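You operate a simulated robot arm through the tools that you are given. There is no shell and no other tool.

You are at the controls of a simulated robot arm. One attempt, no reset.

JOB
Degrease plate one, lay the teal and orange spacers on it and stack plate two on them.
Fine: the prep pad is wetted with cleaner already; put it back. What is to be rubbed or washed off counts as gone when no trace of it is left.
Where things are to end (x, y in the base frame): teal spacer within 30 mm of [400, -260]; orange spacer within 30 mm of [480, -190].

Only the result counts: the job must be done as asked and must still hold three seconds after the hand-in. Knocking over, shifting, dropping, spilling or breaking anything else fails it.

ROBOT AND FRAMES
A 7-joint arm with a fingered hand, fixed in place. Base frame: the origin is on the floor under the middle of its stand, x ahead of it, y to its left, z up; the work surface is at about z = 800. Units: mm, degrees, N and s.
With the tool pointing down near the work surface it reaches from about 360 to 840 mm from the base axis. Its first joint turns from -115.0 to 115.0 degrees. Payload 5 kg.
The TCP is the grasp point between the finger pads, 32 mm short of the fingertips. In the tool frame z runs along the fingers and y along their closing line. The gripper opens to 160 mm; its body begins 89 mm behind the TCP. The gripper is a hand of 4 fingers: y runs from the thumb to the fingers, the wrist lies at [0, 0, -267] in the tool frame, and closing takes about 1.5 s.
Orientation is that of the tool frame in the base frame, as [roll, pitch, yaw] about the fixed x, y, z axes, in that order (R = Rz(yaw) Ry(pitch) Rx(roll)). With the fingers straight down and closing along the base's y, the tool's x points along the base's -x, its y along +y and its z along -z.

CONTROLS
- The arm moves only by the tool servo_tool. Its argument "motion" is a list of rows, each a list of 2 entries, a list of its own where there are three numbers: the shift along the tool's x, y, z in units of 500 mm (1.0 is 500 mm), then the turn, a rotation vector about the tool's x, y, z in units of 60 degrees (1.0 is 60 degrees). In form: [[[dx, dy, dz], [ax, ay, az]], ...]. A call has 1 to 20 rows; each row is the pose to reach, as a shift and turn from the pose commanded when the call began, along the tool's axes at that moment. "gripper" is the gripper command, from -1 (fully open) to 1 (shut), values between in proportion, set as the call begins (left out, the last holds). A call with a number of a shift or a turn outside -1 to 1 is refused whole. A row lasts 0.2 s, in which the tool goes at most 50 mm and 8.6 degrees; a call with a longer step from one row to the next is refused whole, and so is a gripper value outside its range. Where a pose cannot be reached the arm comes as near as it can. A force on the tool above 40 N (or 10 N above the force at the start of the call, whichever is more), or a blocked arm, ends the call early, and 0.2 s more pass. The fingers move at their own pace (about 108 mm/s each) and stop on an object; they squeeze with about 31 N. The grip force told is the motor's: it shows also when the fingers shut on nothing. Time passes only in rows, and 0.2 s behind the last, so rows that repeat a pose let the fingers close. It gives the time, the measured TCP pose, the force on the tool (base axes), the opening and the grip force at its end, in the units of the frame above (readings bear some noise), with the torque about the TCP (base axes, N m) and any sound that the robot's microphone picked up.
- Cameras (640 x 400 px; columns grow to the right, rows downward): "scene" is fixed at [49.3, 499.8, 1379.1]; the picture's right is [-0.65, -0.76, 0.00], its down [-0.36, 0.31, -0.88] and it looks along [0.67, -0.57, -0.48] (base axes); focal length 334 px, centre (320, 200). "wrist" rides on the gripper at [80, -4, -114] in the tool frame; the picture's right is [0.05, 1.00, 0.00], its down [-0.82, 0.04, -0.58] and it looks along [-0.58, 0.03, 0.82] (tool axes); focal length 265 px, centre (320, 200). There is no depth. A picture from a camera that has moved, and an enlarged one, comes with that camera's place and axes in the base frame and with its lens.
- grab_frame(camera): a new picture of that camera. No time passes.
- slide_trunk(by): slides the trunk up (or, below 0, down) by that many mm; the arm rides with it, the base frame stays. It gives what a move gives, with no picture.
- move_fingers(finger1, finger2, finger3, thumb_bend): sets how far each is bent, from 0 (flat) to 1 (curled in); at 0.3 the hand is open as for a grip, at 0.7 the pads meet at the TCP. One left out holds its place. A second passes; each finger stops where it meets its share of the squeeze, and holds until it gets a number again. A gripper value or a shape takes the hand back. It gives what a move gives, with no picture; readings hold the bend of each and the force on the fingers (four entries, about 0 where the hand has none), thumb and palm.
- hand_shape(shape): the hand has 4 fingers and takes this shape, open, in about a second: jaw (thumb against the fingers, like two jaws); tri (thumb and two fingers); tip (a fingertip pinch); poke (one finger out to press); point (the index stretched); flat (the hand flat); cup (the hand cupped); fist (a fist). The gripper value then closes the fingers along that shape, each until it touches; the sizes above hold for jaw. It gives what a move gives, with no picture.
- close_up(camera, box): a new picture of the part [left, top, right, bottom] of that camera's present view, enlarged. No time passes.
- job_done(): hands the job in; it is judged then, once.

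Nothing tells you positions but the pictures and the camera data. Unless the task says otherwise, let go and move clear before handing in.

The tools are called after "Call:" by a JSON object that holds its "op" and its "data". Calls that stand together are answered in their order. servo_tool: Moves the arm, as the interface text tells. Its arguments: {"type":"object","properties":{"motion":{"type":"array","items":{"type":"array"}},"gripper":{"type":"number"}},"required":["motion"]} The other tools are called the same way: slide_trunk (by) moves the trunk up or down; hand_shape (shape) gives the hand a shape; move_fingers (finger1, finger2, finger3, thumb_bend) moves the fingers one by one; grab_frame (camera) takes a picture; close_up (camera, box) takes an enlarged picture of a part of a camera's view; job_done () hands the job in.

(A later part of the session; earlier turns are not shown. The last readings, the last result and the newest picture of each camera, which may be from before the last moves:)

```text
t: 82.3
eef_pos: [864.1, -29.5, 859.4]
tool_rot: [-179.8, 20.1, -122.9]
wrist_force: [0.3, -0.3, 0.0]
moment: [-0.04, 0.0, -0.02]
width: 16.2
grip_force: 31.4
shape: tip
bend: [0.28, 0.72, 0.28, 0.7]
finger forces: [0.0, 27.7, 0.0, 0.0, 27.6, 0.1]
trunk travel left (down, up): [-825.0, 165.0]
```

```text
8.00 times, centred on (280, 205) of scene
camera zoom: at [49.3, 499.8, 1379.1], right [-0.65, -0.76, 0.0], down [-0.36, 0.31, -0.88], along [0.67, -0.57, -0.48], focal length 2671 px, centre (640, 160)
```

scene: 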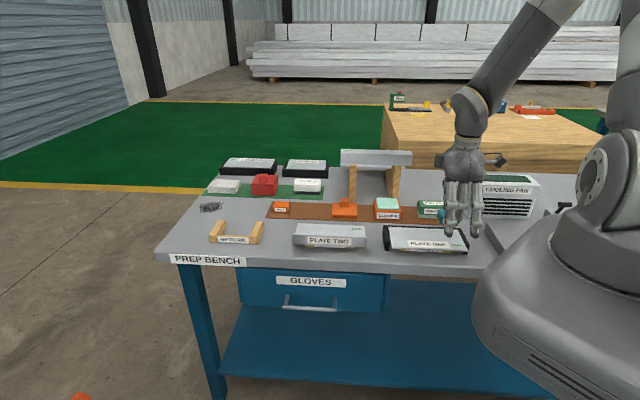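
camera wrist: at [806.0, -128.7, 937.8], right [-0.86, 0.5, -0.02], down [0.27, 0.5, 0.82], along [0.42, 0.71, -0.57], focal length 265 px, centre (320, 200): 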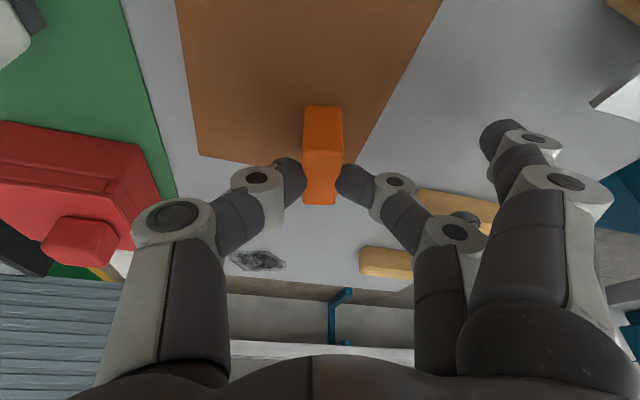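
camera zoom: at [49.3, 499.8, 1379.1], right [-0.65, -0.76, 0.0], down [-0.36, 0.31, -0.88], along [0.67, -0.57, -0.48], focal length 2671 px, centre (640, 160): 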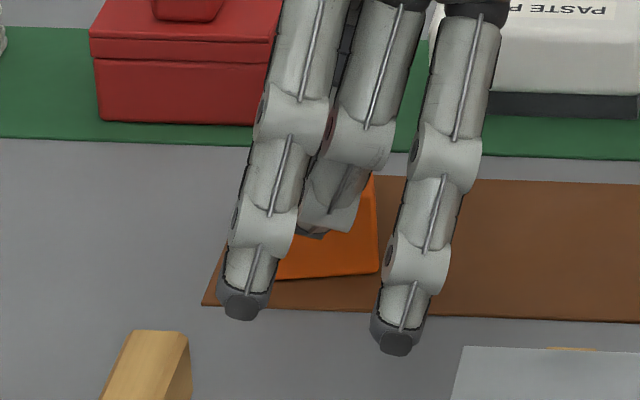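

Held firmly (28 N). I'll lift it, carry it back to the spot where the teal spacer was, and square it with the bench.

Call:
{"op": "servo_tool", "data": {"motion": [[[-0.017, 0, -0.047], [0, 0, 0]], [[-0.0342, 0, -0.094], [0, 0, 0]], [[0.03, 0.009, -0.118], [0.017, 0, 0.047]], [[0.09, 0.018, -0.14], [0.035, 0, 0.095]], [[0.162, 0.0284, -0.1654], [0.052, 0, 0.143]], [[0.162, 0.0284, -0.1654], [0.069, 0, 0.19]], [[0.162, 0.0284, -0.1654], [0.069, 0, 0.19]]]}}

Call:
{"op": "grab_frame", "data": {"camera": "wrist"}}

Call:
{"op": "close_up", "data": {"camera": "scene", "box": [250, 150, 378, 230]}}

```text
t: 84.0
eef_pos: [792.1, -112.2, 906.9]
tool_rot: [-179.8, 20.2, -135.2]
wrist_force: [-0.8, 0.0, -0.3]
moment: [0.0, -0.02, 0.0]
width: 16.7
grip_force: 30.6
shape: tip
bend: [0.28, 0.72, 0.28, 0.7]
finger forces: [0.0, 27.5, 0.1, 0.0, 27.7, 0.0]
trunk travel left (down, up): [-825.0, 165.0]
```

```text
taken
camera wrist: at [714.6, -196.3, 985.5], right [-0.74, 0.67, -0.02], down [0.37, 0.43, 0.82], along [0.56, 0.6, -0.57], focal length 265 px, centre (320, 200)
```

wrist: 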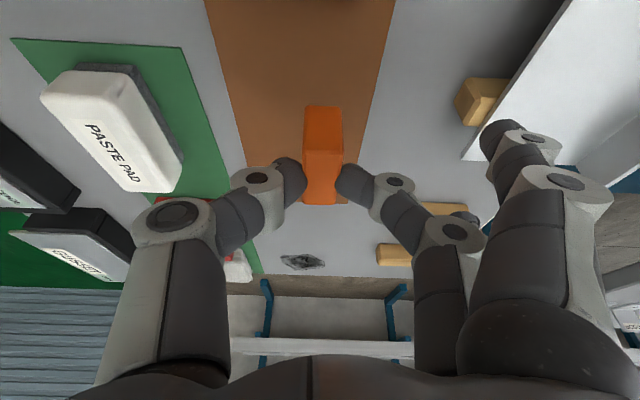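

```text
5.00 times, centred on (314, 190) of scene
camera zoom: at [49.3, 499.8, 1379.1], right [-0.65, -0.76, 0.0], down [-0.36, 0.31, -0.88], along [0.67, -0.57, -0.48], focal length 1670 px, centre (350, 250)
```

zoom: 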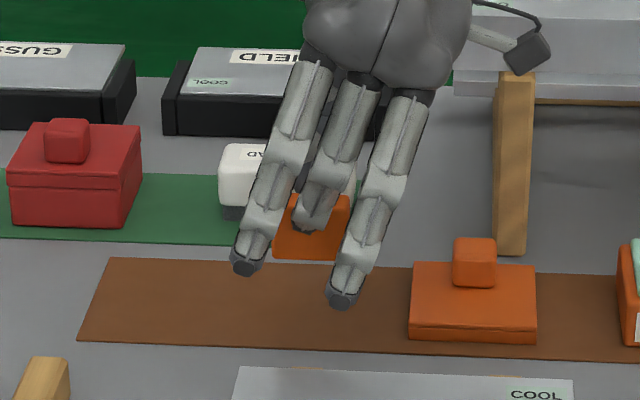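

I'll shift slightly forward and lower it upright onto the mat at this spot.

Call:
{"op": "servo_tool", "data": {"motion": [[[0.01, 0.01, 0.028], [0, 0, 0]], [[0.02, 0.02, 0.055], [0, 0, 0]], [[0.0285, 0.02, 0.078], [0, 0, 0]], [[0.0305, 0.02, 0.0837], [0, 0, 0]], [[0.0318, 0.02, 0.0873], [0, 0, 0]], [[0.0318, 0.02, 0.0873], [0, 0, 0]]]}}

Call:
{"op": "close_up", "data": {"camera": "scene", "box": [270, 180, 350, 230]}}

```text
t: 85.3
eef_pos: [787.6, -104.8, 861.0]
tool_rot: [-179.9, 20.2, -134.9]
wrist_force: [0.5, 0.2, -1.2]
moment: [0.0, -0.01, 0.0]
width: 16.6
grip_force: 30.9
shape: tip
bend: [0.19, 0.72, 0.28, 0.7]
finger forces: [0.5, 27.7, 0.0, 0.0, 27.6, 0.0]
trunk travel left (down, up): [-825.0, 165.0]
```

```text
8.00 times, centred on (310, 205) of scene
camera zoom: at [49.3, 499.8, 1379.1], right [-0.65, -0.76, 0.0], down [-0.36, 0.31, -0.88], along [0.67, -0.57, -0.48], focal length 2671 px, centre (400, 160)
```

zoom: 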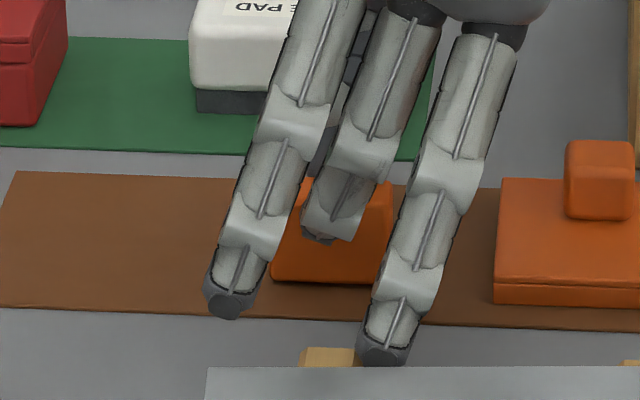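

Finger 1 is lightly touching something near plate two's back edge (0.5 N). I'll raise a little, shift 20 mm away from plate two, and lower again there.

Call:
{"op": "servo_tool", "data": {"motion": [[[-0.0082, 0, -0.0226], [0, 0, 0]], [[-0.0082, -0.02, -0.0226], [0, 0, 0]], [[-0.0082, -0.044, -0.0226], [0, 0, 0]], [[-0.0082, -0.044, -0.0226], [0, 0, 0]]]}}

Call:
{"op": "close_up", "data": {"camera": "scene", "box": [270, 190, 382, 260]}}

Call:
{"op": "grab_frame", "data": {"camera": "wrist"}}

```text
t: 86.3
eef_pos: [803.5, -119.1, 872.8]
tool_rot: [-179.8, 20.2, -135.1]
wrist_force: [0.3, -0.5, -0.7]
moment: [-0.01, 0.01, -0.03]
width: 16.5
grip_force: 31.2
shape: tip
bend: [0.28, 0.72, 0.28, 0.7]
finger forces: [0.0, 27.6, 0.0, 0.1, 27.7, 0.0]
trunk travel left (down, up): [-825.0, 165.0]
```

```text
5.71 times, centred on (326, 225) of scene
camera zoom: at [49.3, 499.8, 1379.1], right [-0.65, -0.76, 0.0], down [-0.36, 0.31, -0.88], along [0.67, -0.57, -0.48], focal length 1908 px, centre (286, 57)
```

zoom: 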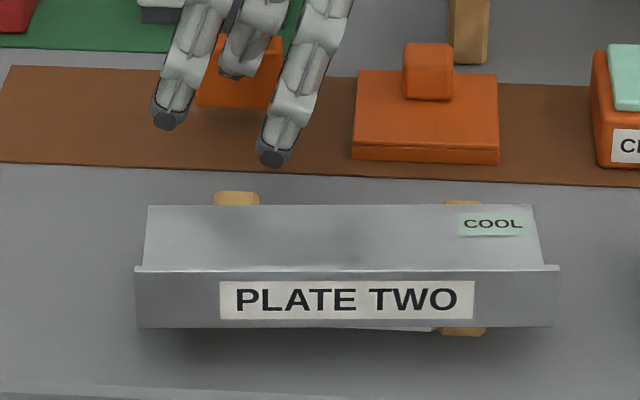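

```text
taken
camera wrist: at [725.3, -203.6, 952.0], right [-0.74, 0.67, -0.02], down [0.37, 0.43, 0.82], along [0.56, 0.6, -0.57], focal length 265 px, centre (320, 200)
```

wrist: 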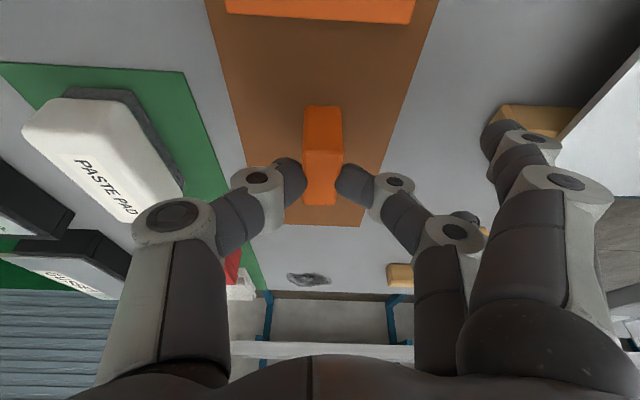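

Plate two was nudged and turned about 5° on its blocks by that finger, but it is still resting on them; I'll pick it up at its new pose later. Now I'll lower the orange spacer onto the mat here.

Call:
{"op": "servo_tool", "data": {"motion": [[[0.004, 0, 0.011], [0, 0, 0]], [[0.0075, 0, 0.0207], [0, 0, 0]], [[0.0089, 0, 0.0244], [0, 0, 0]], [[0.0096, 0, 0.0263], [0, 0, 0]], [[0.0096, 0, 0.0263], [0, 0, 0]]]}}

Call:
{"op": "close_up", "data": {"camera": "scene", "box": [270, 180, 350, 230]}}

```text
t: 87.5
eef_pos: [804.4, -117.7, 861.6]
tool_rot: [-179.9, 20.2, -134.9]
wrist_force: [-0.2, -0.7, -0.8]
moment: [-0.02, 0.02, 0.0]
width: 16.2
grip_force: 30.7
shape: tip
bend: [0.28, 0.72, 0.28, 0.7]
finger forces: [0.1, 27.7, 0.0, 0.1, 27.7, 0.1]
trunk travel left (down, up): [-825.0, 165.0]
```

```text
8.00 times, centred on (310, 205) of scene
camera zoom: at [49.3, 499.8, 1379.1], right [-0.65, -0.76, 0.0], down [-0.36, 0.31, -0.88], along [0.67, -0.57, -0.48], focal length 2671 px, centre (400, 160)
```

zoom: 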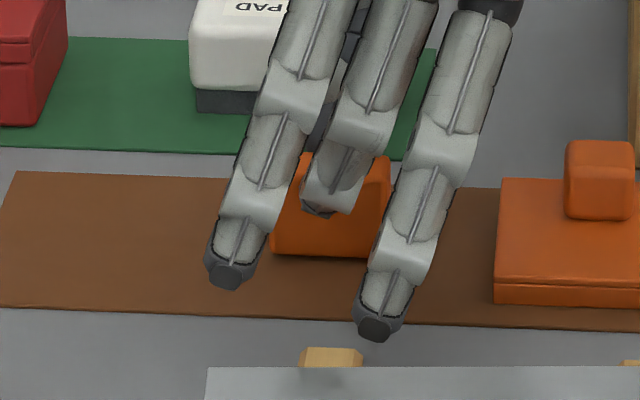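

Call:
{"op": "servo_tool", "data": {"motion": [[[0.0007, 0, 0.0019], [0, 0, 0]], [[0.0014, 0, 0.0038], [0, 0, 0]], [[0.0021, 0, 0.0056], [0, 0, 0]], [[0.0021, 0, 0.0056], [0, 0, 0]]]}}

```text
t: 88.5
eef_pos: [802.9, -119.1, 858.9]
tool_rot: [-179.8, 20.2, -135.1]
wrist_force: [0.3, -0.3, 4.4]
moment: [0.03, -0.04, 0.0]
width: 16.2
grip_force: 31.2
shape: tip
bend: [0.28, 0.72, 0.28, 0.7]
finger forces: [0.0, 28.0, 0.0, 0.0, 28.9, 0.0]
trunk travel left (down, up): [-825.0, 165.0]
```

The spacer touches down at about 4 N. I'll release it, rise clear, and turn the hand back to vertical.

Call:
{"op": "servo_tool", "data": {"motion": [[[0, 0, 0], [0, 0, 0]], [[0, 0, 0], [0, 0, 0]], [[0, 0, 0], [0, 0, 0]], [[0, 0, 0], [0, 0, 0]]], "gripper": 0.2}}

Call:
{"op": "servo_tool", "data": {"motion": [[[-0.013, 0, -0.035], [0, 0, 0]], [[-0.034, 0, -0.094], [0, 0, 0]], [[-0.055, 0, -0.15], [0, 0, 0]], [[-0.055, 0, -0.15], [0, 0.11, 0]], [[-0.055, 0, -0.15], [0, 0.22, 0]], [[-0.055, 0, -0.15], [0, 0.336, 0]], [[-0.055, 0, -0.15], [0, 0.336, 0]]]}}

Call:
{"op": "grab_frame", "data": {"camera": "wrist"}}

Call:
{"op": "close_up", "data": {"camera": "scene", "box": [260, 170, 388, 250]}}

```text
t: 89.5
eef_pos: [802.6, -118.8, 857.4]
tool_rot: [-179.9, 20.1, -135.1]
wrist_force: [0.3, 0.5, 1.1]
moment: [0.03, 0.0, 0.02]
width: 63.2
grip_force: 0.0
shape: tip
bend: [0.01, 0.73, 0.01, 0.7]
finger forces: [0.0, 0.1, 0.0, 0.0, 0.0, 0.0]
trunk travel left (down, up): [-825.0, 165.0]
```

```text
t: 91.2
eef_pos: [805.2, -120.2, 937.1]
tool_rot: [-179.9, -0.1, -135.1]
wrist_force: [0.0, 1.1, -0.3]
moment: [-0.02, 0.01, -0.02]
width: 63.5
grip_force: 0.1
shape: tip
bend: [0.01, 0.73, 0.01, 0.7]
finger forces: [0.0, 0.0, 0.1, 0.0, 0.0, 0.1]
trunk travel left (down, up): [-825.0, 165.0]
```

```text
taken
camera wrist: at [751.0, -179.3, 1051.1], right [-0.74, 0.67, 0.0], down [0.55, 0.61, 0.58], along [0.39, 0.43, -0.82], focal length 265 px, centre (320, 200)
```

wrist: 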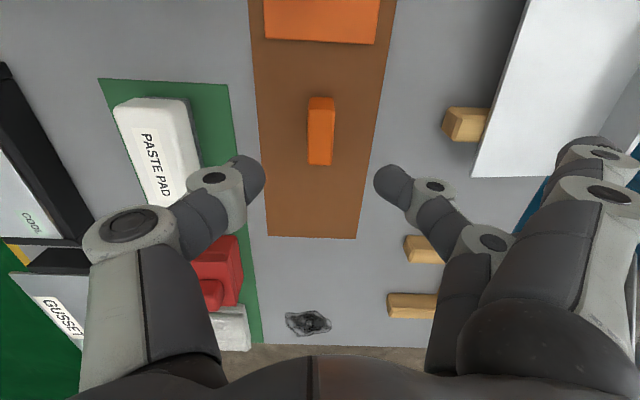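

```text
5.00 times, centred on (324, 210) of scene
camera zoom: at [49.3, 499.8, 1379.1], right [-0.65, -0.76, 0.0], down [-0.36, 0.31, -0.88], along [0.67, -0.57, -0.48], focal length 1670 px, centre (300, 150)
```

zoom: 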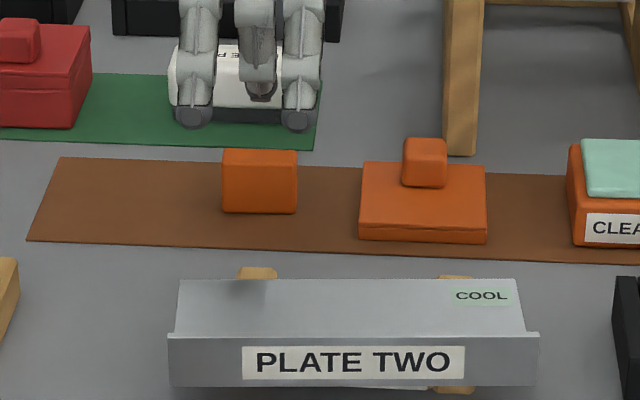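

The spacer stands upright on the mat. I'll fold fingers 1 and 3, hold the middle finger down as a pusher with the thumb wide, and tip the spacer back onto its base.

Call:
{"op": "move_fingers", "data": {"finger1": 0.9, "finger2": 0.68, "finger3": 0.9, "thumb_bend": 0.3}}

Call:
{"op": "servo_tool", "data": {"motion": [[[0, 0.035, 0], [0, 0, 0]], [[0, 0.07, 0], [0, 0, 0]], [[0, 0.07, 0], [0, 0, 0]]]}}

Call:
{"op": "grab_frame", "data": {"camera": "wrist"}}

Call:
{"op": "close_up", "data": {"camera": "scene", "box": [260, 150, 388, 230]}}

```text
t: 92.2
eef_pos: [804.2, -117.9, 939.1]
tool_rot: [-179.8, 0.0, -135.1]
wrist_force: [0.1, 0.9, 0.4]
moment: [0.01, 0.03, -0.01]
width: 69.9
grip_force: 0.1
shape: fingers
bend: [0.9, 0.68, 0.9, 0.3]
finger forces: [0.1, 0.0, 0.1, 0.0, 0.0, 0.0]
trunk travel left (down, up): [-825.0, 165.0]
```

```text
t: 93.0
eef_pos: [778.3, -93.0, 937.8]
tool_rot: [-179.9, 0.0, -135.2]
wrist_force: [-0.5, 1.1, -1.0]
moment: [0.0, -0.02, 0.0]
width: 69.9
grip_force: 0.0
shape: fingers
bend: [0.9, 0.68, 0.9, 0.3]
finger forces: [0.0, 0.1, 0.0, 0.0, 0.1, 0.0]
trunk travel left (down, up): [-825.0, 165.0]
```

```text
taken
camera wrist: at [725.7, -153.4, 1050.6], right [-0.74, 0.67, 0.0], down [0.55, 0.61, 0.58], along [0.39, 0.43, -0.82], focal length 265 px, centre (320, 200)
```

wrist: 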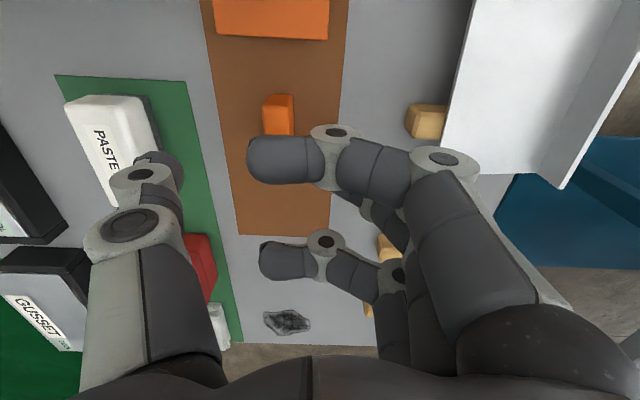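

```text
5.00 times, centred on (324, 190) of scene
camera zoom: at [49.3, 499.8, 1379.1], right [-0.65, -0.76, 0.0], down [-0.36, 0.31, -0.88], along [0.67, -0.57, -0.48], focal length 1670 px, centre (300, 250)
```

zoom: 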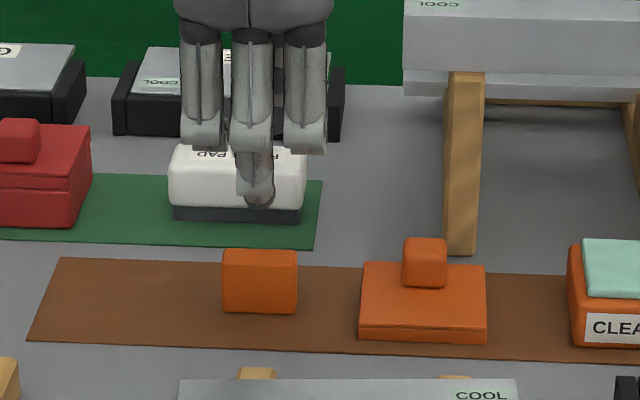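

The finger hangs clear in front of the spacer. I'll lower it and push gently toward the back, near the spacer's top.

Call:
{"op": "servo_tool", "data": {"motion": [[[-0.005, 0, 0.06], [0, 0, 0]], [[-0.005, 0, 0.12], [0, 0, 0]], [[-0.005, 0, 0.148], [0, 0, 0]], [[-0.005, -0.02, 0.148], [0, 0, 0]], [[-0.005, -0.035, 0.148], [0, 0, 0]], [[-0.005, -0.045, 0.148], [0, 0, 0]], [[-0.005, -0.053, 0.148], [0, 0, 0]], [[-0.005, -0.053, 0.148], [0, 0, 0]]]}}

Call:
{"op": "grab_frame", "data": {"camera": "wrist"}}

Call:
{"op": "close_up", "data": {"camera": "scene", "box": [270, 180, 350, 230]}}

```text
t: 94.8
eef_pos: [799.3, -111.7, 862.6]
tool_rot: [-179.9, -0.1, -135.1]
wrist_force: [-0.4, -0.4, 0.3]
moment: [0.01, 0.0, 0.06]
width: 70.1
grip_force: 0.1
shape: fingers
bend: [0.9, 0.68, 0.9, 0.3]
finger forces: [0.1, 0.0, 0.0, 0.1, 0.1, 0.0]
trunk travel left (down, up): [-825.0, 165.0]
```

```text
taken
camera wrist: at [745.7, -170.5, 976.3], right [-0.74, 0.67, 0.0], down [0.55, 0.61, 0.58], along [0.39, 0.43, -0.82], focal length 265 px, centre (320, 200)
```

wrist: 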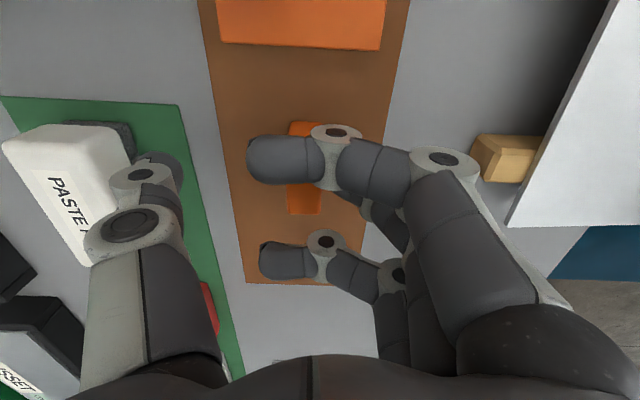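

```text
8.00 times, centred on (310, 205) of scene
camera zoom: at [49.3, 499.8, 1379.1], right [-0.65, -0.76, 0.0], down [-0.36, 0.31, -0.88], along [0.67, -0.57, -0.48], focal length 2671 px, centre (400, 160)
```

zoom: 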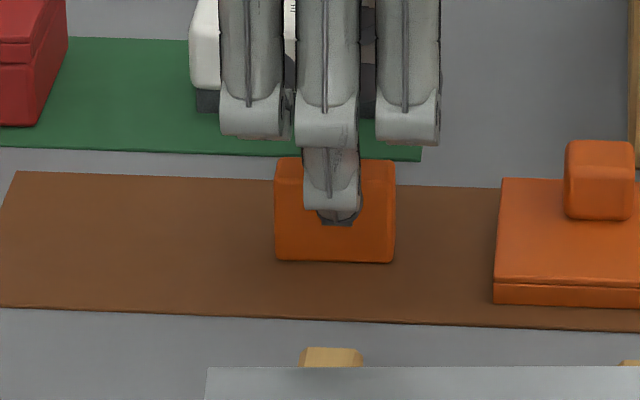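

The finger is at the spacer's face. I'll push on slowly another 20 mm or so.

Call:
{"op": "servo_tool", "data": {"motion": [[[0, -0.008, 0], [0, 0, 0]], [[0, -0.016, 0], [0, 0, 0]], [[0, -0.024, 0], [0, 0, 0]], [[0, -0.032, 0], [0, 0, 0]], [[0, -0.032, 0], [0, 0, 0]]]}}

Call:
{"op": "close_up", "data": {"camera": "scene", "box": [270, 180, 350, 230]}}

Call:
{"op": "grab_frame", "data": {"camera": "wrist"}}

```text
t: 96.0
eef_pos: [810.2, -122.2, 864.1]
tool_rot: [-179.9, 0.1, -135.1]
wrist_force: [1.1, 0.3, 0.6]
moment: [-0.01, -0.05, 0.03]
width: 70.0
grip_force: 0.7
shape: fingers
bend: [0.9, 0.68, 0.9, 0.3]
finger forces: [0.1, 0.1, 0.0, 0.1, 0.0, 0.1]
trunk travel left (down, up): [-825.0, 165.0]
```

```text
8.00 times, centred on (310, 205) of scene
camera zoom: at [49.3, 499.8, 1379.1], right [-0.65, -0.76, 0.0], down [-0.36, 0.31, -0.88], along [0.67, -0.57, -0.48], focal length 2671 px, centre (400, 160)
```

zoom: 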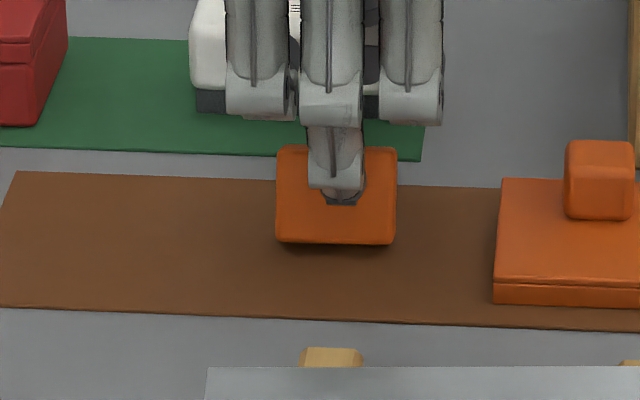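

```text
taken
camera wrist: at [757.3, -182.2, 976.9], right [-0.74, 0.67, 0.0], down [0.55, 0.61, 0.58], along [0.39, 0.43, -0.82], focal length 265 px, centre (320, 200)
```

wrist: 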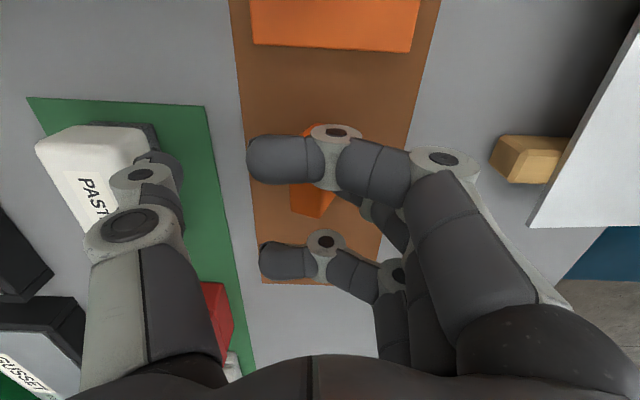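

It is tipping as intended. I'll continue the push.

Call:
{"op": "servo_tool", "data": {"motion": [[[0, -0.008, 0], [0, 0, 0]], [[0, -0.016, 0], [0, 0, 0]], [[0, -0.024, 0], [0, 0, 0]], [[0, -0.024, 0], [0, 0, 0]], [[0, -0.024, 0], [0, 0, 0]]]}}

Call:
{"op": "close_up", "data": {"camera": "scene", "box": [270, 180, 350, 230]}}

Call:
{"op": "grab_frame", "data": {"camera": "wrist"}}

```text
t: 97.2
eef_pos: [819.9, -131.8, 863.4]
tool_rot: [-180.0, 0.0, -135.1]
wrist_force: [0.2, 0.3, 0.4]
moment: [0.01, 0.01, 0.04]
width: 69.4
grip_force: 0.0
shape: fingers
bend: [0.9, 0.68, 0.9, 0.3]
finger forces: [0.0, 0.0, 0.1, 0.0, 0.1, 0.0]
trunk travel left (down, up): [-825.0, 165.0]
```

```text
8.00 times, centred on (310, 205) of scene
camera zoom: at [49.3, 499.8, 1379.1], right [-0.65, -0.76, 0.0], down [-0.36, 0.31, -0.88], along [0.67, -0.57, -0.48], focal length 2671 px, centre (400, 160)
```

zoom: 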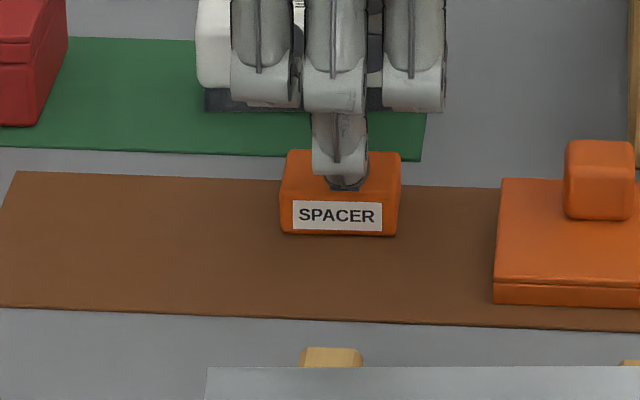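

```text
taken
camera wrist: at [765.8, -191.1, 976.5], right [-0.74, 0.67, 0.0], down [0.55, 0.61, 0.58], along [0.39, 0.43, -0.82], focal length 265 px, centre (320, 200)
```

wrist: 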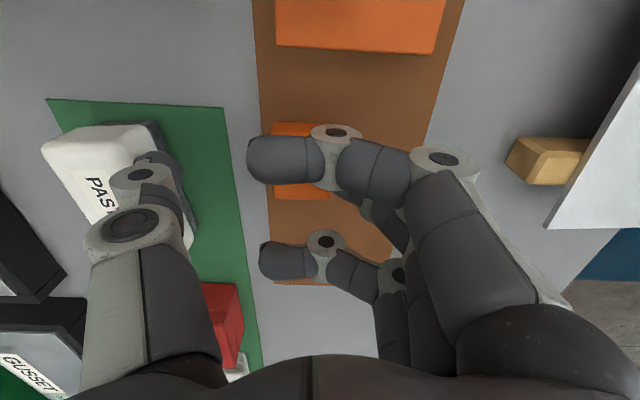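

The spacer lies flat again, but the wide-open thumb seems to have touched the paste pad. I'll back off toward the front and rise, then check the paste pad.

Call:
{"op": "servo_tool", "data": {"motion": [[[0, 0.02, 0], [0, 0, 0]], [[0, 0.04, 0], [0, 0, 0]], [[0, 0.05, -0.06], [0, 0, 0]], [[0, 0.05, -0.14], [0, 0, 0]], [[0, 0.05, -0.14], [0, 0, 0]]]}}

Call:
{"op": "grab_frame", "data": {"camera": "wrist"}}

Call:
{"op": "close_up", "data": {"camera": "scene", "box": [180, 140, 340, 240]}}

```text
t: 98.3
eef_pos: [803.8, -113.7, 933.7]
tool_rot: [-179.9, 0.0, -135.1]
wrist_force: [-0.1, 0.2, 0.5]
moment: [-0.01, 0.01, 0.01]
width: 69.8
grip_force: 0.0
shape: fingers
bend: [0.9, 0.68, 0.9, 0.3]
finger forces: [0.1, 0.1, 0.0, 0.0, 0.0, 0.1]
trunk travel left (down, up): [-825.0, 165.0]
```

```text
taken
camera wrist: at [749.7, -172.5, 1047.0], right [-0.74, 0.67, 0.0], down [0.55, 0.61, 0.58], along [0.39, 0.43, -0.82], focal length 265 px, centre (320, 200)
```

wrist: 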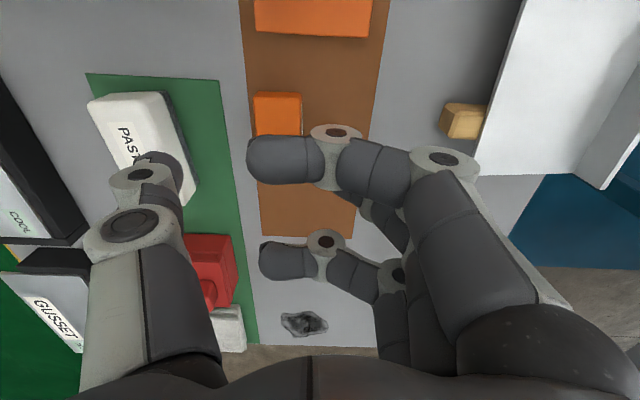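

```text
4.00 times, centred on (260, 190) of scene
camera zoom: at [49.3, 499.8, 1379.1], right [-0.65, -0.76, 0.0], down [-0.36, 0.31, -0.88], along [0.67, -0.57, -0.48], focal length 1336 px, centre (560, 240)
```

zoom: 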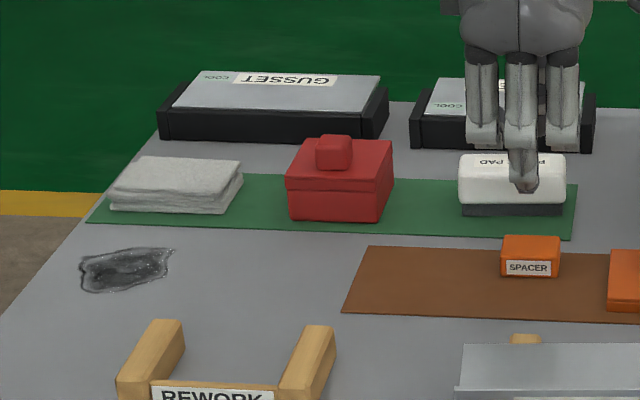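

The paste pad moved only a few millimetres; I'll assess it again once the hand is away. Now back to the tip pinch to regrip the orange spacer.

Call:
{"op": "hand_shape", "data": {"shape": "tip"}}

Call:
{"op": "servo_tool", "data": {"motion": [[[0, 0, 0], [0, 0, 0]], [[0, 0, 0], [0, 0, 0]], [[0, 0, 0], [0, 0, 0]], [[0, 0, 0], [0, 0, 0]]], "gripper": 0}}

Call:
{"op": "grab_frame", "data": {"camera": "wrist"}}

Call:
{"op": "close_up", "data": {"camera": "wrist", "box": [200, 60, 360, 160]}}

Call:
{"op": "close_up", "data": {"camera": "scene", "box": [180, 140, 340, 240]}}

```text
t: 99.2
eef_pos: [802.5, -112.1, 933.2]
tool_rot: [-179.9, 0.0, -135.0]
wrist_force: [0.4, 0.5, 0.0]
moment: [-0.01, 0.02, 0.03]
width: 160.1
grip_force: 0.0
shape: tip
bend: [0.01, 0.3, 0.01, 0.3]
finger forces: [0.0, 0.0, 0.0, 0.0, 0.0, 0.0]
trunk travel left (down, up): [-825.0, 165.0]
```

```text
t: 100.2
eef_pos: [803.0, -111.6, 933.1]
tool_rot: [-180.0, 0.1, -135.1]
wrist_force: [-0.7, 0.4, 0.8]
moment: [0.02, -0.02, -0.03]
width: 81.2
grip_force: 0.2
shape: tip
bend: [0.01, 0.72, 0.01, 0.7]
finger forces: [0.0, 0.1, 0.0, 0.1, 0.1, 0.0]
trunk travel left (down, up): [-825.0, 165.0]
```

```text
taken
camera wrist: at [749.6, -172.5, 1047.0], right [-0.74, 0.67, 0.0], down [0.55, 0.61, 0.58], along [0.39, 0.43, -0.82], focal length 265 px, centre (320, 200)
```

wrist: 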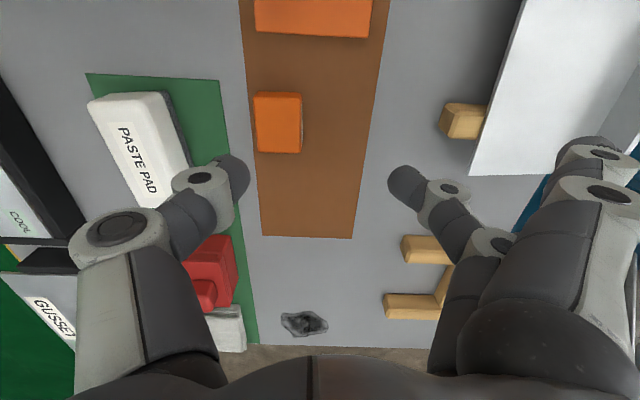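

```text
4.00 times, centred on (280, 110) of wrist
camera zoom: at [749.6, -172.5, 1047.0], right [-0.74, 0.67, 0.0], down [0.55, 0.61, 0.58], along [0.39, 0.43, -0.82], focal length 1062 px, centre (480, 560)
```

zoom: 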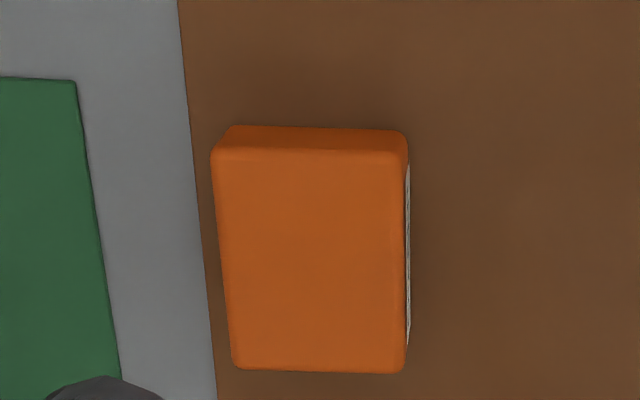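

```text
4.00 times, centred on (260, 190) of scene
camera zoom: at [49.3, 499.8, 1379.1], right [-0.65, -0.76, 0.0], down [-0.36, 0.31, -0.88], along [0.67, -0.57, -0.48], focal length 1336 px, centre (560, 240)
```

zoom: 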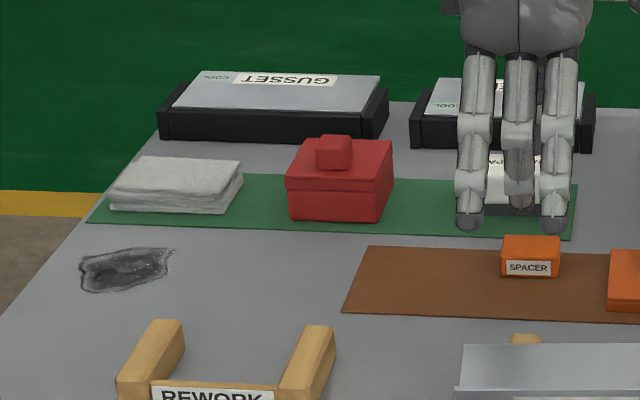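

The orange spacer lies flat, square to the bench, centred at about [830, -137]. I'll narrow the pinch to about 64 mm and move over it.

Call:
{"op": "servo_tool", "data": {"motion": [[[0.003, -0.03, 0.01], [0, 0, 0]], [[0.006, -0.06, 0.03], [0, 0, 0]], [[0.006, -0.073, 0.066], [0, 0, 0]], [[0.006, -0.073, 0.066], [0, 0, 0]], [[0.006, -0.073, 0.066], [0, 0, 0]]], "gripper": 0.2}}

Call:
{"op": "grab_frame", "data": {"camera": "wrist"}}

```text
t: 101.5
eef_pos: [826.6, -138.6, 899.5]
tool_rot: [-179.9, -0.1, -135.1]
wrist_force: [-0.1, -0.6, 0.4]
moment: [-0.04, 0.02, -0.02]
width: 64.8
grip_force: 0.0
shape: tip
bend: [0.01, 0.73, 0.01, 0.7]
finger forces: [0.0, 0.1, 0.0, 0.0, 0.0, 0.1]
trunk travel left (down, up): [-825.0, 165.0]
```

```text
taken
camera wrist: at [773.2, -199.1, 1013.2], right [-0.74, 0.67, 0.0], down [0.55, 0.61, 0.58], along [0.39, 0.43, -0.82], focal length 265 px, centre (320, 200)
```

wrist: 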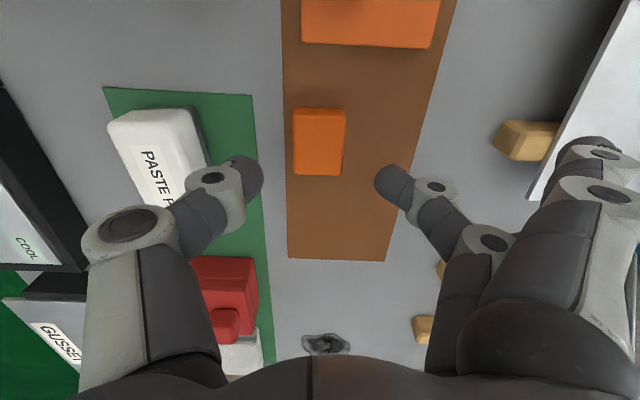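

Well aligned. I'll descend to gripping height (z ≈ 846) and close the pinch.

Call:
{"op": "servo_tool", "data": {"motion": [[[0, -0.003, 0.035], [0, 0, 0]], [[0, -0.003, 0.07], [0, 0, 0]], [[0, -0.003, 0.098], [0, 0, 0]], [[0, -0.003, 0.106], [0, 0, 0]], [[0, -0.003, 0.106], [0, 0, 0]]]}}

Call:
{"op": "grab_frame", "data": {"camera": "wrist"}}

Call:
{"op": "close_up", "data": {"camera": "scene", "box": [270, 180, 350, 230]}}

```text
t: 102.7
eef_pos: [825.2, -139.9, 848.8]
tool_rot: [-179.9, 0.0, -135.1]
wrist_force: [0.6, -0.2, -0.7]
moment: [0.02, -0.01, 0.0]
width: 64.8
grip_force: 0.0
shape: tip
bend: [0.01, 0.73, 0.01, 0.7]
finger forces: [0.0, 0.1, 0.0, 0.0, 0.1, 0.0]
trunk travel left (down, up): [-825.0, 165.0]
```

```text
taken
camera wrist: at [772.1, -199.2, 961.8], right [-0.74, 0.67, 0.0], down [0.55, 0.61, 0.58], along [0.39, 0.43, -0.82], focal length 265 px, centre (320, 200)
```

wrist: 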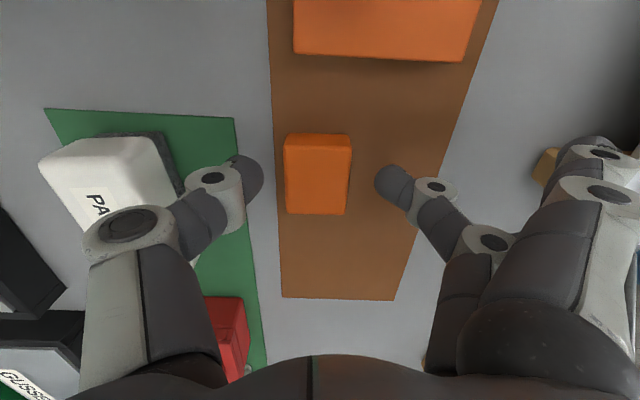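

```text
8.00 times, centred on (310, 205) of scene
camera zoom: at [49.3, 499.8, 1379.1], right [-0.65, -0.76, 0.0], down [-0.36, 0.31, -0.88], along [0.67, -0.57, -0.48], focal length 2671 px, centre (400, 160)
```

zoom: 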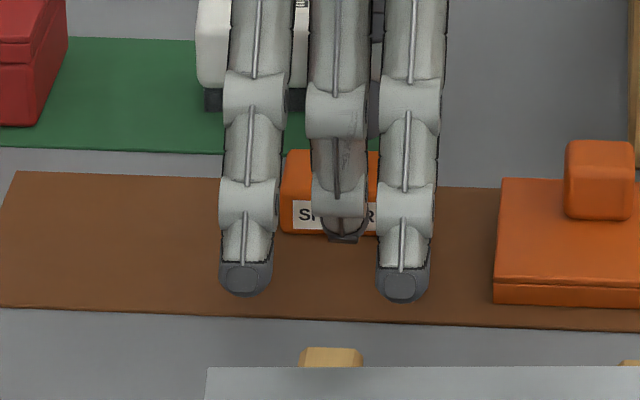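

Call:
{"op": "servo_tool", "data": {"motion": [[[0, 0, 0.003], [0, 0, 0]], [[0, 0, 0.003], [0, 0, 0]]]}}

Call:
{"op": "servo_tool", "data": {"motion": [[[0, 0, 0], [0, 0, 0]], [[0, 0, 0], [0, 0, 0]], [[0, 0, 0], [0, 0, 0]], [[0, 0, 0], [0, 0, 0]], [[0, 0, 0], [0, 0, 0]], [[0, 0, 0], [0, 0, 0]], [[0, 0, 0], [0, 0, 0]]], "gripper": 1}}

Call:
{"op": "grab_frame", "data": {"camera": "wrist"}}

Call:
{"op": "close_up", "data": {"camera": "scene", "box": [270, 180, 350, 230]}}

```text
t: 103.2
eef_pos: [824.8, -140.8, 846.1]
tool_rot: [-179.6, 0.1, -135.2]
wrist_force: [-0.4, -0.1, 0.3]
moment: [-0.02, -0.01, 0.0]
width: 64.6
grip_force: 0.0
shape: tip
bend: [0.01, 0.73, 0.01, 0.7]
finger forces: [0.1, 0.1, 0.1, 0.0, 0.1, 0.0]
trunk travel left (down, up): [-825.0, 165.0]
```

```text
t: 104.8
eef_pos: [825.5, -140.6, 846.5]
tool_rot: [-179.6, 0.1, -135.3]
wrist_force: [0.5, 0.8, 0.2]
moment: [-0.03, 0.01, -0.01]
width: 32.8
grip_force: 31.2
shape: tip
bend: [0.28, 0.73, 0.28, 0.7]
finger forces: [0.1, 27.1, 0.1, 0.0, 25.8, 0.0]
trunk travel left (down, up): [-825.0, 165.0]
```

```text
taken
camera wrist: at [771.7, -200.6, 959.5], right [-0.74, 0.67, 0.0], down [0.55, 0.61, 0.58], along [0.39, 0.43, -0.82], focal length 265 px, centre (320, 200)
```

wrist: 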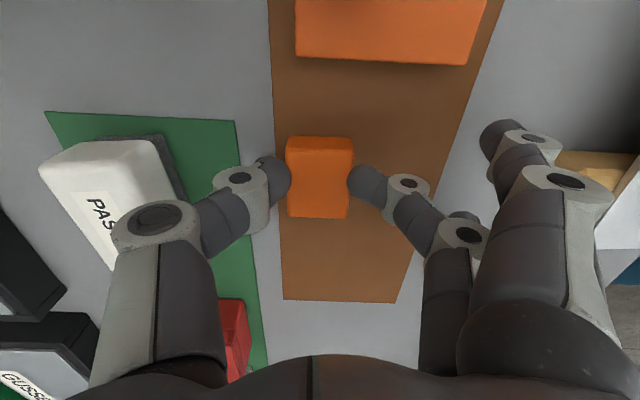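

```text
8.00 times, centred on (310, 205) of scene
camera zoom: at [49.3, 499.8, 1379.1], right [-0.65, -0.76, 0.0], down [-0.36, 0.31, -0.88], along [0.67, -0.57, -0.48], focal length 2671 px, centre (400, 160)
```

zoom: 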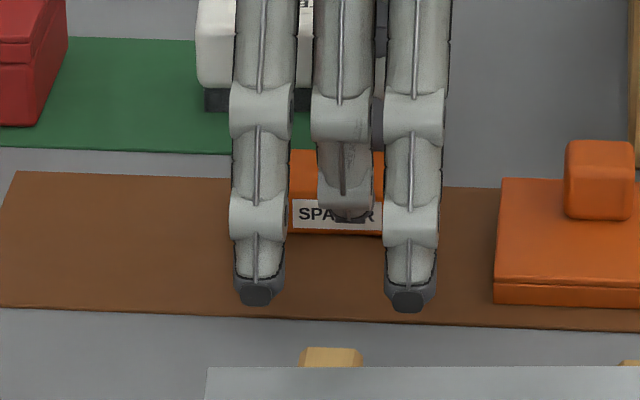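

The orange spacer is properly gripped. I'll lift it and carry it to above its place on plate one.

Call:
{"op": "servo_tool", "data": {"motion": [[[0, 0, -0.04], [0, 0, 0]], [[0, 0, -0.12], [0, 0, 0]], [[0, 0.02, -0.2], [0, 0, 0]], [[0.04, 0.07, -0.2], [0, 0, 0]], [[0.105, 0.12, -0.2], [0, 0, 0]], [[0.175, 0.17, -0.2], [0, 0, 0]], [[0.245, 0.22, -0.2], [0, 0, 0]], [[0.315, 0.27, -0.2], [0, 0, 0]], [[0.385, 0.32, -0.2], [0, 0, 0]], [[0.455, 0.365, -0.2], [0, 0, 0]], [[0.525, 0.4, -0.2], [0, 0, 0]], [[0.564, 0.4186, -0.2], [0, 0, 0]], [[0.564, 0.4186, -0.2], [0, 0, 0]]]}}

Call:
{"op": "grab_frame", "data": {"camera": "wrist"}}

Call:
{"op": "grab_frame", "data": {"camera": "scene"}}

Call:
{"op": "close_up", "data": {"camera": "scene", "box": [180, 140, 340, 240]}}

```text
t: 107.7
eef_pos: [478.7, -192.0, 946.7]
tool_rot: [-179.9, -0.1, -135.0]
wrist_force: [0.3, -0.5, 0.0]
moment: [0.06, -0.03, 0.02]
width: 32.4
grip_force: 31.1
shape: tip
bend: [0.28, 0.73, 0.28, 0.7]
finger forces: [0.1, 26.7, 0.0, 0.0, 23.7, 0.0]
trunk travel left (down, up): [-825.0, 165.0]
```

```text
taken
camera wrist: at [425.2, -252.7, 1059.4], right [-0.74, 0.67, 0.0], down [0.55, 0.61, 0.58], along [0.39, 0.43, -0.82], focal length 265 px, centre (320, 200)
```

wrist: 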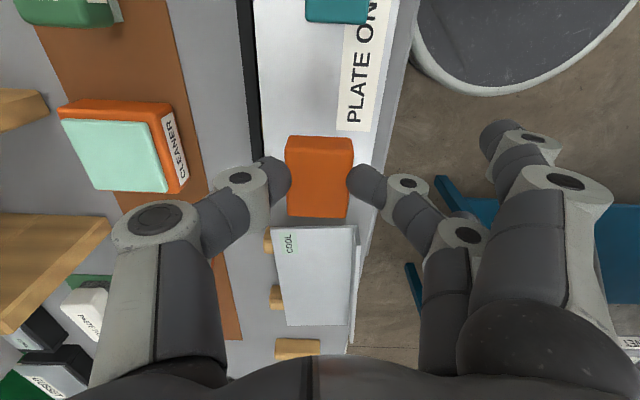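

```text
taken
```

scene: 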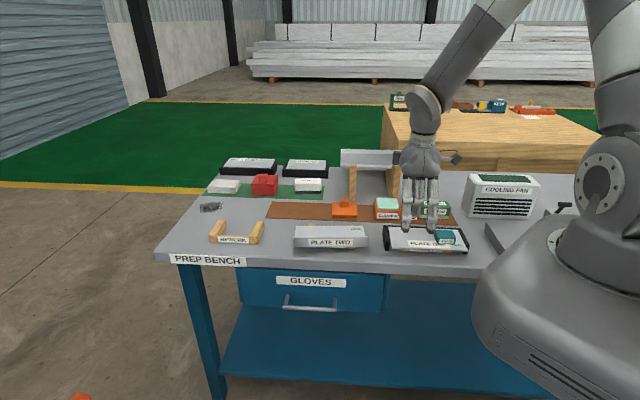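

```text
4.00 times, centred on (260, 190) of scene
camera zoom: at [49.3, 499.8, 1379.1], right [-0.65, -0.76, 0.0], down [-0.36, 0.31, -0.88], along [0.67, -0.57, -0.48], focal length 1336 px, centre (560, 240)
```

zoom: 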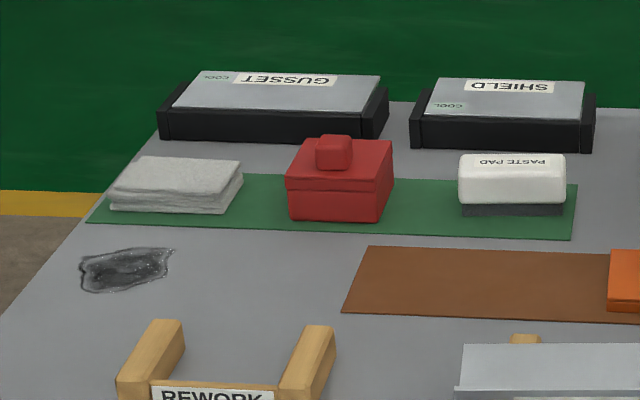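

The spacer is above its place near [480, -190]. I'll lower it onto plate one, slowing near contact (TCP z ≈ 879).

Call:
{"op": "servo_tool", "data": {"motion": [[[0, 0, 0.04], [0, 0, 0]], [[0, 0, 0.085], [0, 0, 0]], [[0, 0, 0.112], [0, 0, 0]], [[0, 0, 0.122], [0, 0, 0]], [[0, 0, 0.128], [0, 0, 0]], [[0, 0, 0.131], [0, 0, 0]], [[0, 0, 0.131], [0, 0, 0]]]}}

Call:
{"op": "close_up", "data": {"camera": "scene", "box": [370, 190, 482, 260]}}

Call:
{"op": "grab_frame", "data": {"camera": "wrist"}}

```text
t: 109.2
eef_pos: [479.7, -193.6, 879.2]
tool_rot: [-179.8, 0.0, -135.1]
wrist_force: [0.2, -1.3, 3.7]
moment: [-0.05, -0.09, 0.0]
width: 32.6
grip_force: 30.9
shape: tip
bend: [0.28, 0.73, 0.28, 0.7]
finger forces: [0.1, 27.4, 0.0, 0.0, 26.4, 0.1]
trunk travel left (down, up): [-825.0, 165.0]
```

```text
5.71 times, centred on (426, 225) of scene
camera zoom: at [49.3, 499.8, 1379.1], right [-0.65, -0.76, 0.0], down [-0.36, 0.31, -0.88], along [0.67, -0.57, -0.48], focal length 1908 px, centre (-286, 57)
```

zoom: 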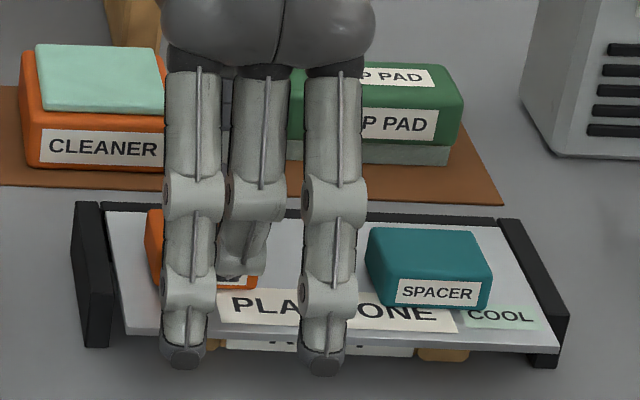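

```text
taken
camera wrist: at [426.0, -253.2, 992.8], right [-0.74, 0.67, 0.0], down [0.55, 0.61, 0.58], along [0.39, 0.43, -0.82], focal length 265 px, centre (320, 200)
```

wrist: 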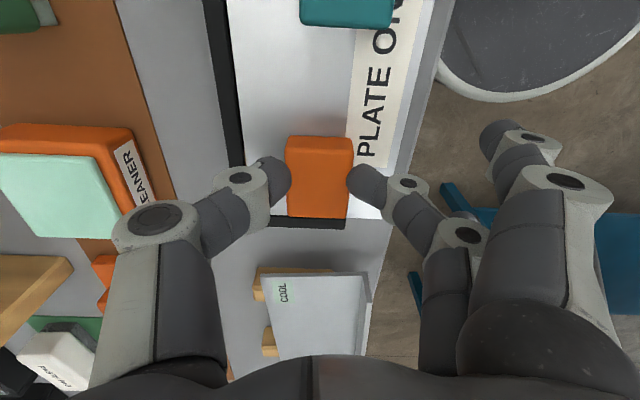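

Contact at about 4 N, spacer in place. I'll open the pinch slightly and rise.

Call:
{"op": "servo_tool", "data": {"motion": [[[0, 0, 0], [0, 0, 0]], [[0, 0, 0], [0, 0, 0]], [[0, 0, 0], [0, 0, 0]], [[0, 0, 0], [0, 0, 0]]], "gripper": 0.22}}

Call:
{"op": "servo_tool", "data": {"motion": [[[0, 0, -0.03], [0, 0, 0]], [[0, 0, -0.09], [0, 0, 0]], [[0, 0, -0.17], [0, 0, 0]], [[0, 0, -0.25], [0, 0, 0]], [[0, 0, -0.25], [0, 0, 0]]]}}

Call:
{"op": "grab_frame", "data": {"camera": "wrist"}}

Call:
{"op": "close_up", "data": {"camera": "scene", "box": [370, 190, 482, 260]}}

```text
t: 110.2
eef_pos: [480.2, -193.1, 879.8]
tool_rot: [-179.9, 0.0, -135.0]
wrist_force: [-1.0, -0.3, 0.5]
moment: [-0.04, 0.0, 0.01]
width: 61.7
grip_force: 0.1
shape: tip
bend: [0.01, 0.73, 0.01, 0.7]
finger forces: [0.0, 0.0, 0.1, 0.1, 0.0, 0.0]
trunk travel left (down, up): [-825.0, 165.0]
```

```text
t: 111.5
eef_pos: [476.9, -190.9, 1003.3]
tool_rot: [-179.9, -0.1, -135.1]
wrist_force: [0.1, 0.0, -0.6]
moment: [0.0, 0.03, -0.01]
width: 61.7
grip_force: 0.0
shape: tip
bend: [0.01, 0.73, 0.01, 0.7]
finger forces: [0.0, 0.1, 0.0, 0.0, 0.0, 0.0]
trunk travel left (down, up): [-825.0, 165.0]
```

```text
taken
camera wrist: at [424.9, -251.2, 1116.5], right [-0.74, 0.67, 0.0], down [0.55, 0.61, 0.58], along [0.39, 0.43, -0.82], focal length 265 px, centre (320, 200)
```

wrist: 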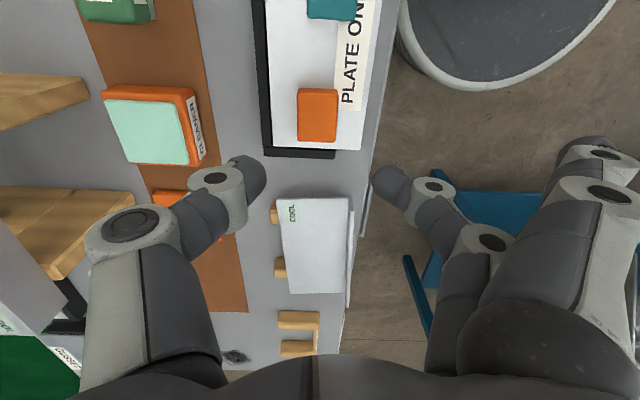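

```text
5.71 times, centred on (426, 225) of scene
camera zoom: at [49.3, 499.8, 1379.1], right [-0.65, -0.76, 0.0], down [-0.36, 0.31, -0.88], along [0.67, -0.57, -0.48], focal length 1908 px, centre (-286, 57)
```

zoom: 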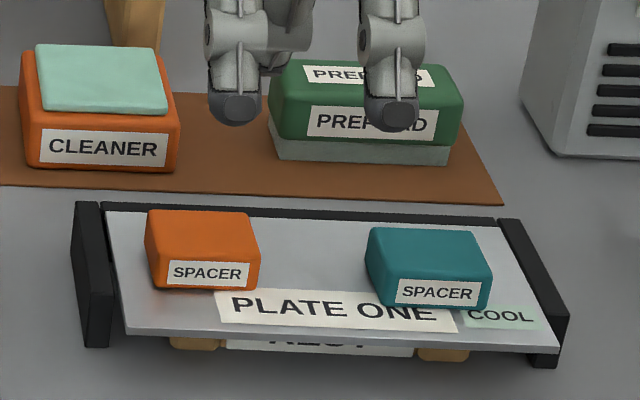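

Both spacers sit flat on plate one. Now plate two: I'll set the jaw shape and move over to measure its new pose.

Call:
{"op": "hand_shape", "data": {"shape": "jaw"}}

Call:
{"op": "servo_tool", "data": {"motion": [[[-0.06, 0, 0], [0, 0, 0]], [[-0.14, 0, 0], [0, 0, 0]], [[-0.22, 0, 0], [0, 0, 0]], [[-0.28, 0, 0], [0, 0, 0]], [[-0.28, 0, 0], [0, 0, 0]]]}}

Call:
{"op": "grab_frame", "data": {"camera": "wrist"}}

Call:
{"op": "close_up", "data": {"camera": "wrist", "box": [220, 60, 460, 210]}}

Call:
{"op": "close_up", "data": {"camera": "scene", "box": [280, 200, 380, 262]}}

```text
t: 112.3
eef_pos: [478.0, -191.1, 1002.4]
tool_rot: [-179.9, 0.0, -135.1]
wrist_force: [0.0, 0.2, -0.3]
moment: [0.0, 0.03, 0.01]
width: 160.2
grip_force: 0.0
shape: jaw
bend: [0.3, 0.3, 0.3, 0.3]
finger forces: [0.0, 0.0, 0.0, 0.0, 0.1, 0.0]
trunk travel left (down, up): [-825.0, 165.0]
```

```text
t: 113.5
eef_pos: [576.4, -92.8, 1003.0]
tool_rot: [-179.9, 0.0, -135.0]
wrist_force: [0.1, 0.0, -1.5]
moment: [0.01, 0.01, -0.05]
width: 160.0
grip_force: 0.0
shape: jaw
bend: [0.3, 0.3, 0.3, 0.3]
finger forces: [0.1, 0.0, 0.0, 0.1, 0.0, 0.1]
trunk travel left (down, up): [-825.0, 165.0]
```

```text
taken
camera wrist: at [523.6, -152.3, 1116.7], right [-0.74, 0.67, 0.0], down [0.55, 0.61, 0.58], along [0.39, 0.43, -0.82], focal length 265 px, centre (320, 200)
```

wrist: 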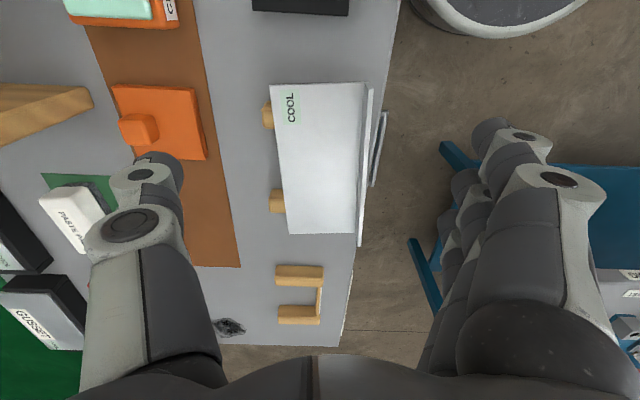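

```text
2.67 times, centred on (340, 135) of wrist
camera zoom: at [523.6, -152.3, 1116.7], right [-0.74, 0.67, 0.0], down [0.55, 0.61, 0.58], along [0.39, 0.43, -0.82], focal length 708 px, centre (267, 373)
```

zoom: 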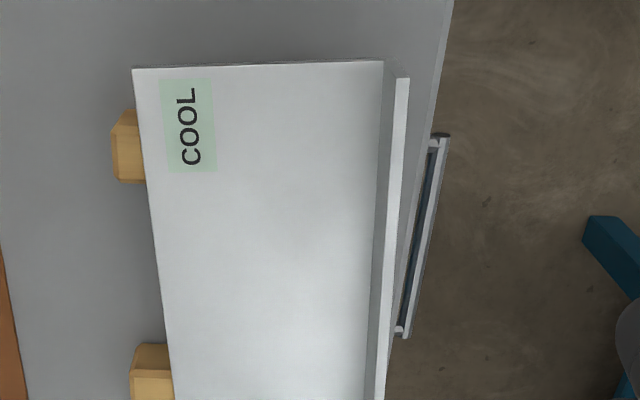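

```text
6.40 times, centred on (330, 231) of scene
camera zoom: at [49.3, 499.8, 1379.1], right [-0.65, -0.76, 0.0], down [-0.36, 0.31, -0.88], along [0.67, -0.57, -0.48], focal length 2137 px, centre (256, 2)
```

zoom: 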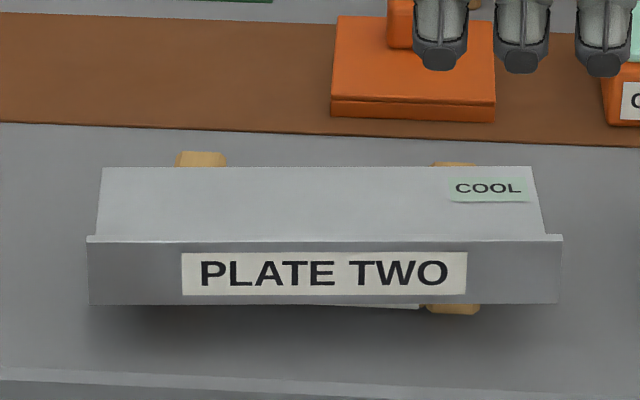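

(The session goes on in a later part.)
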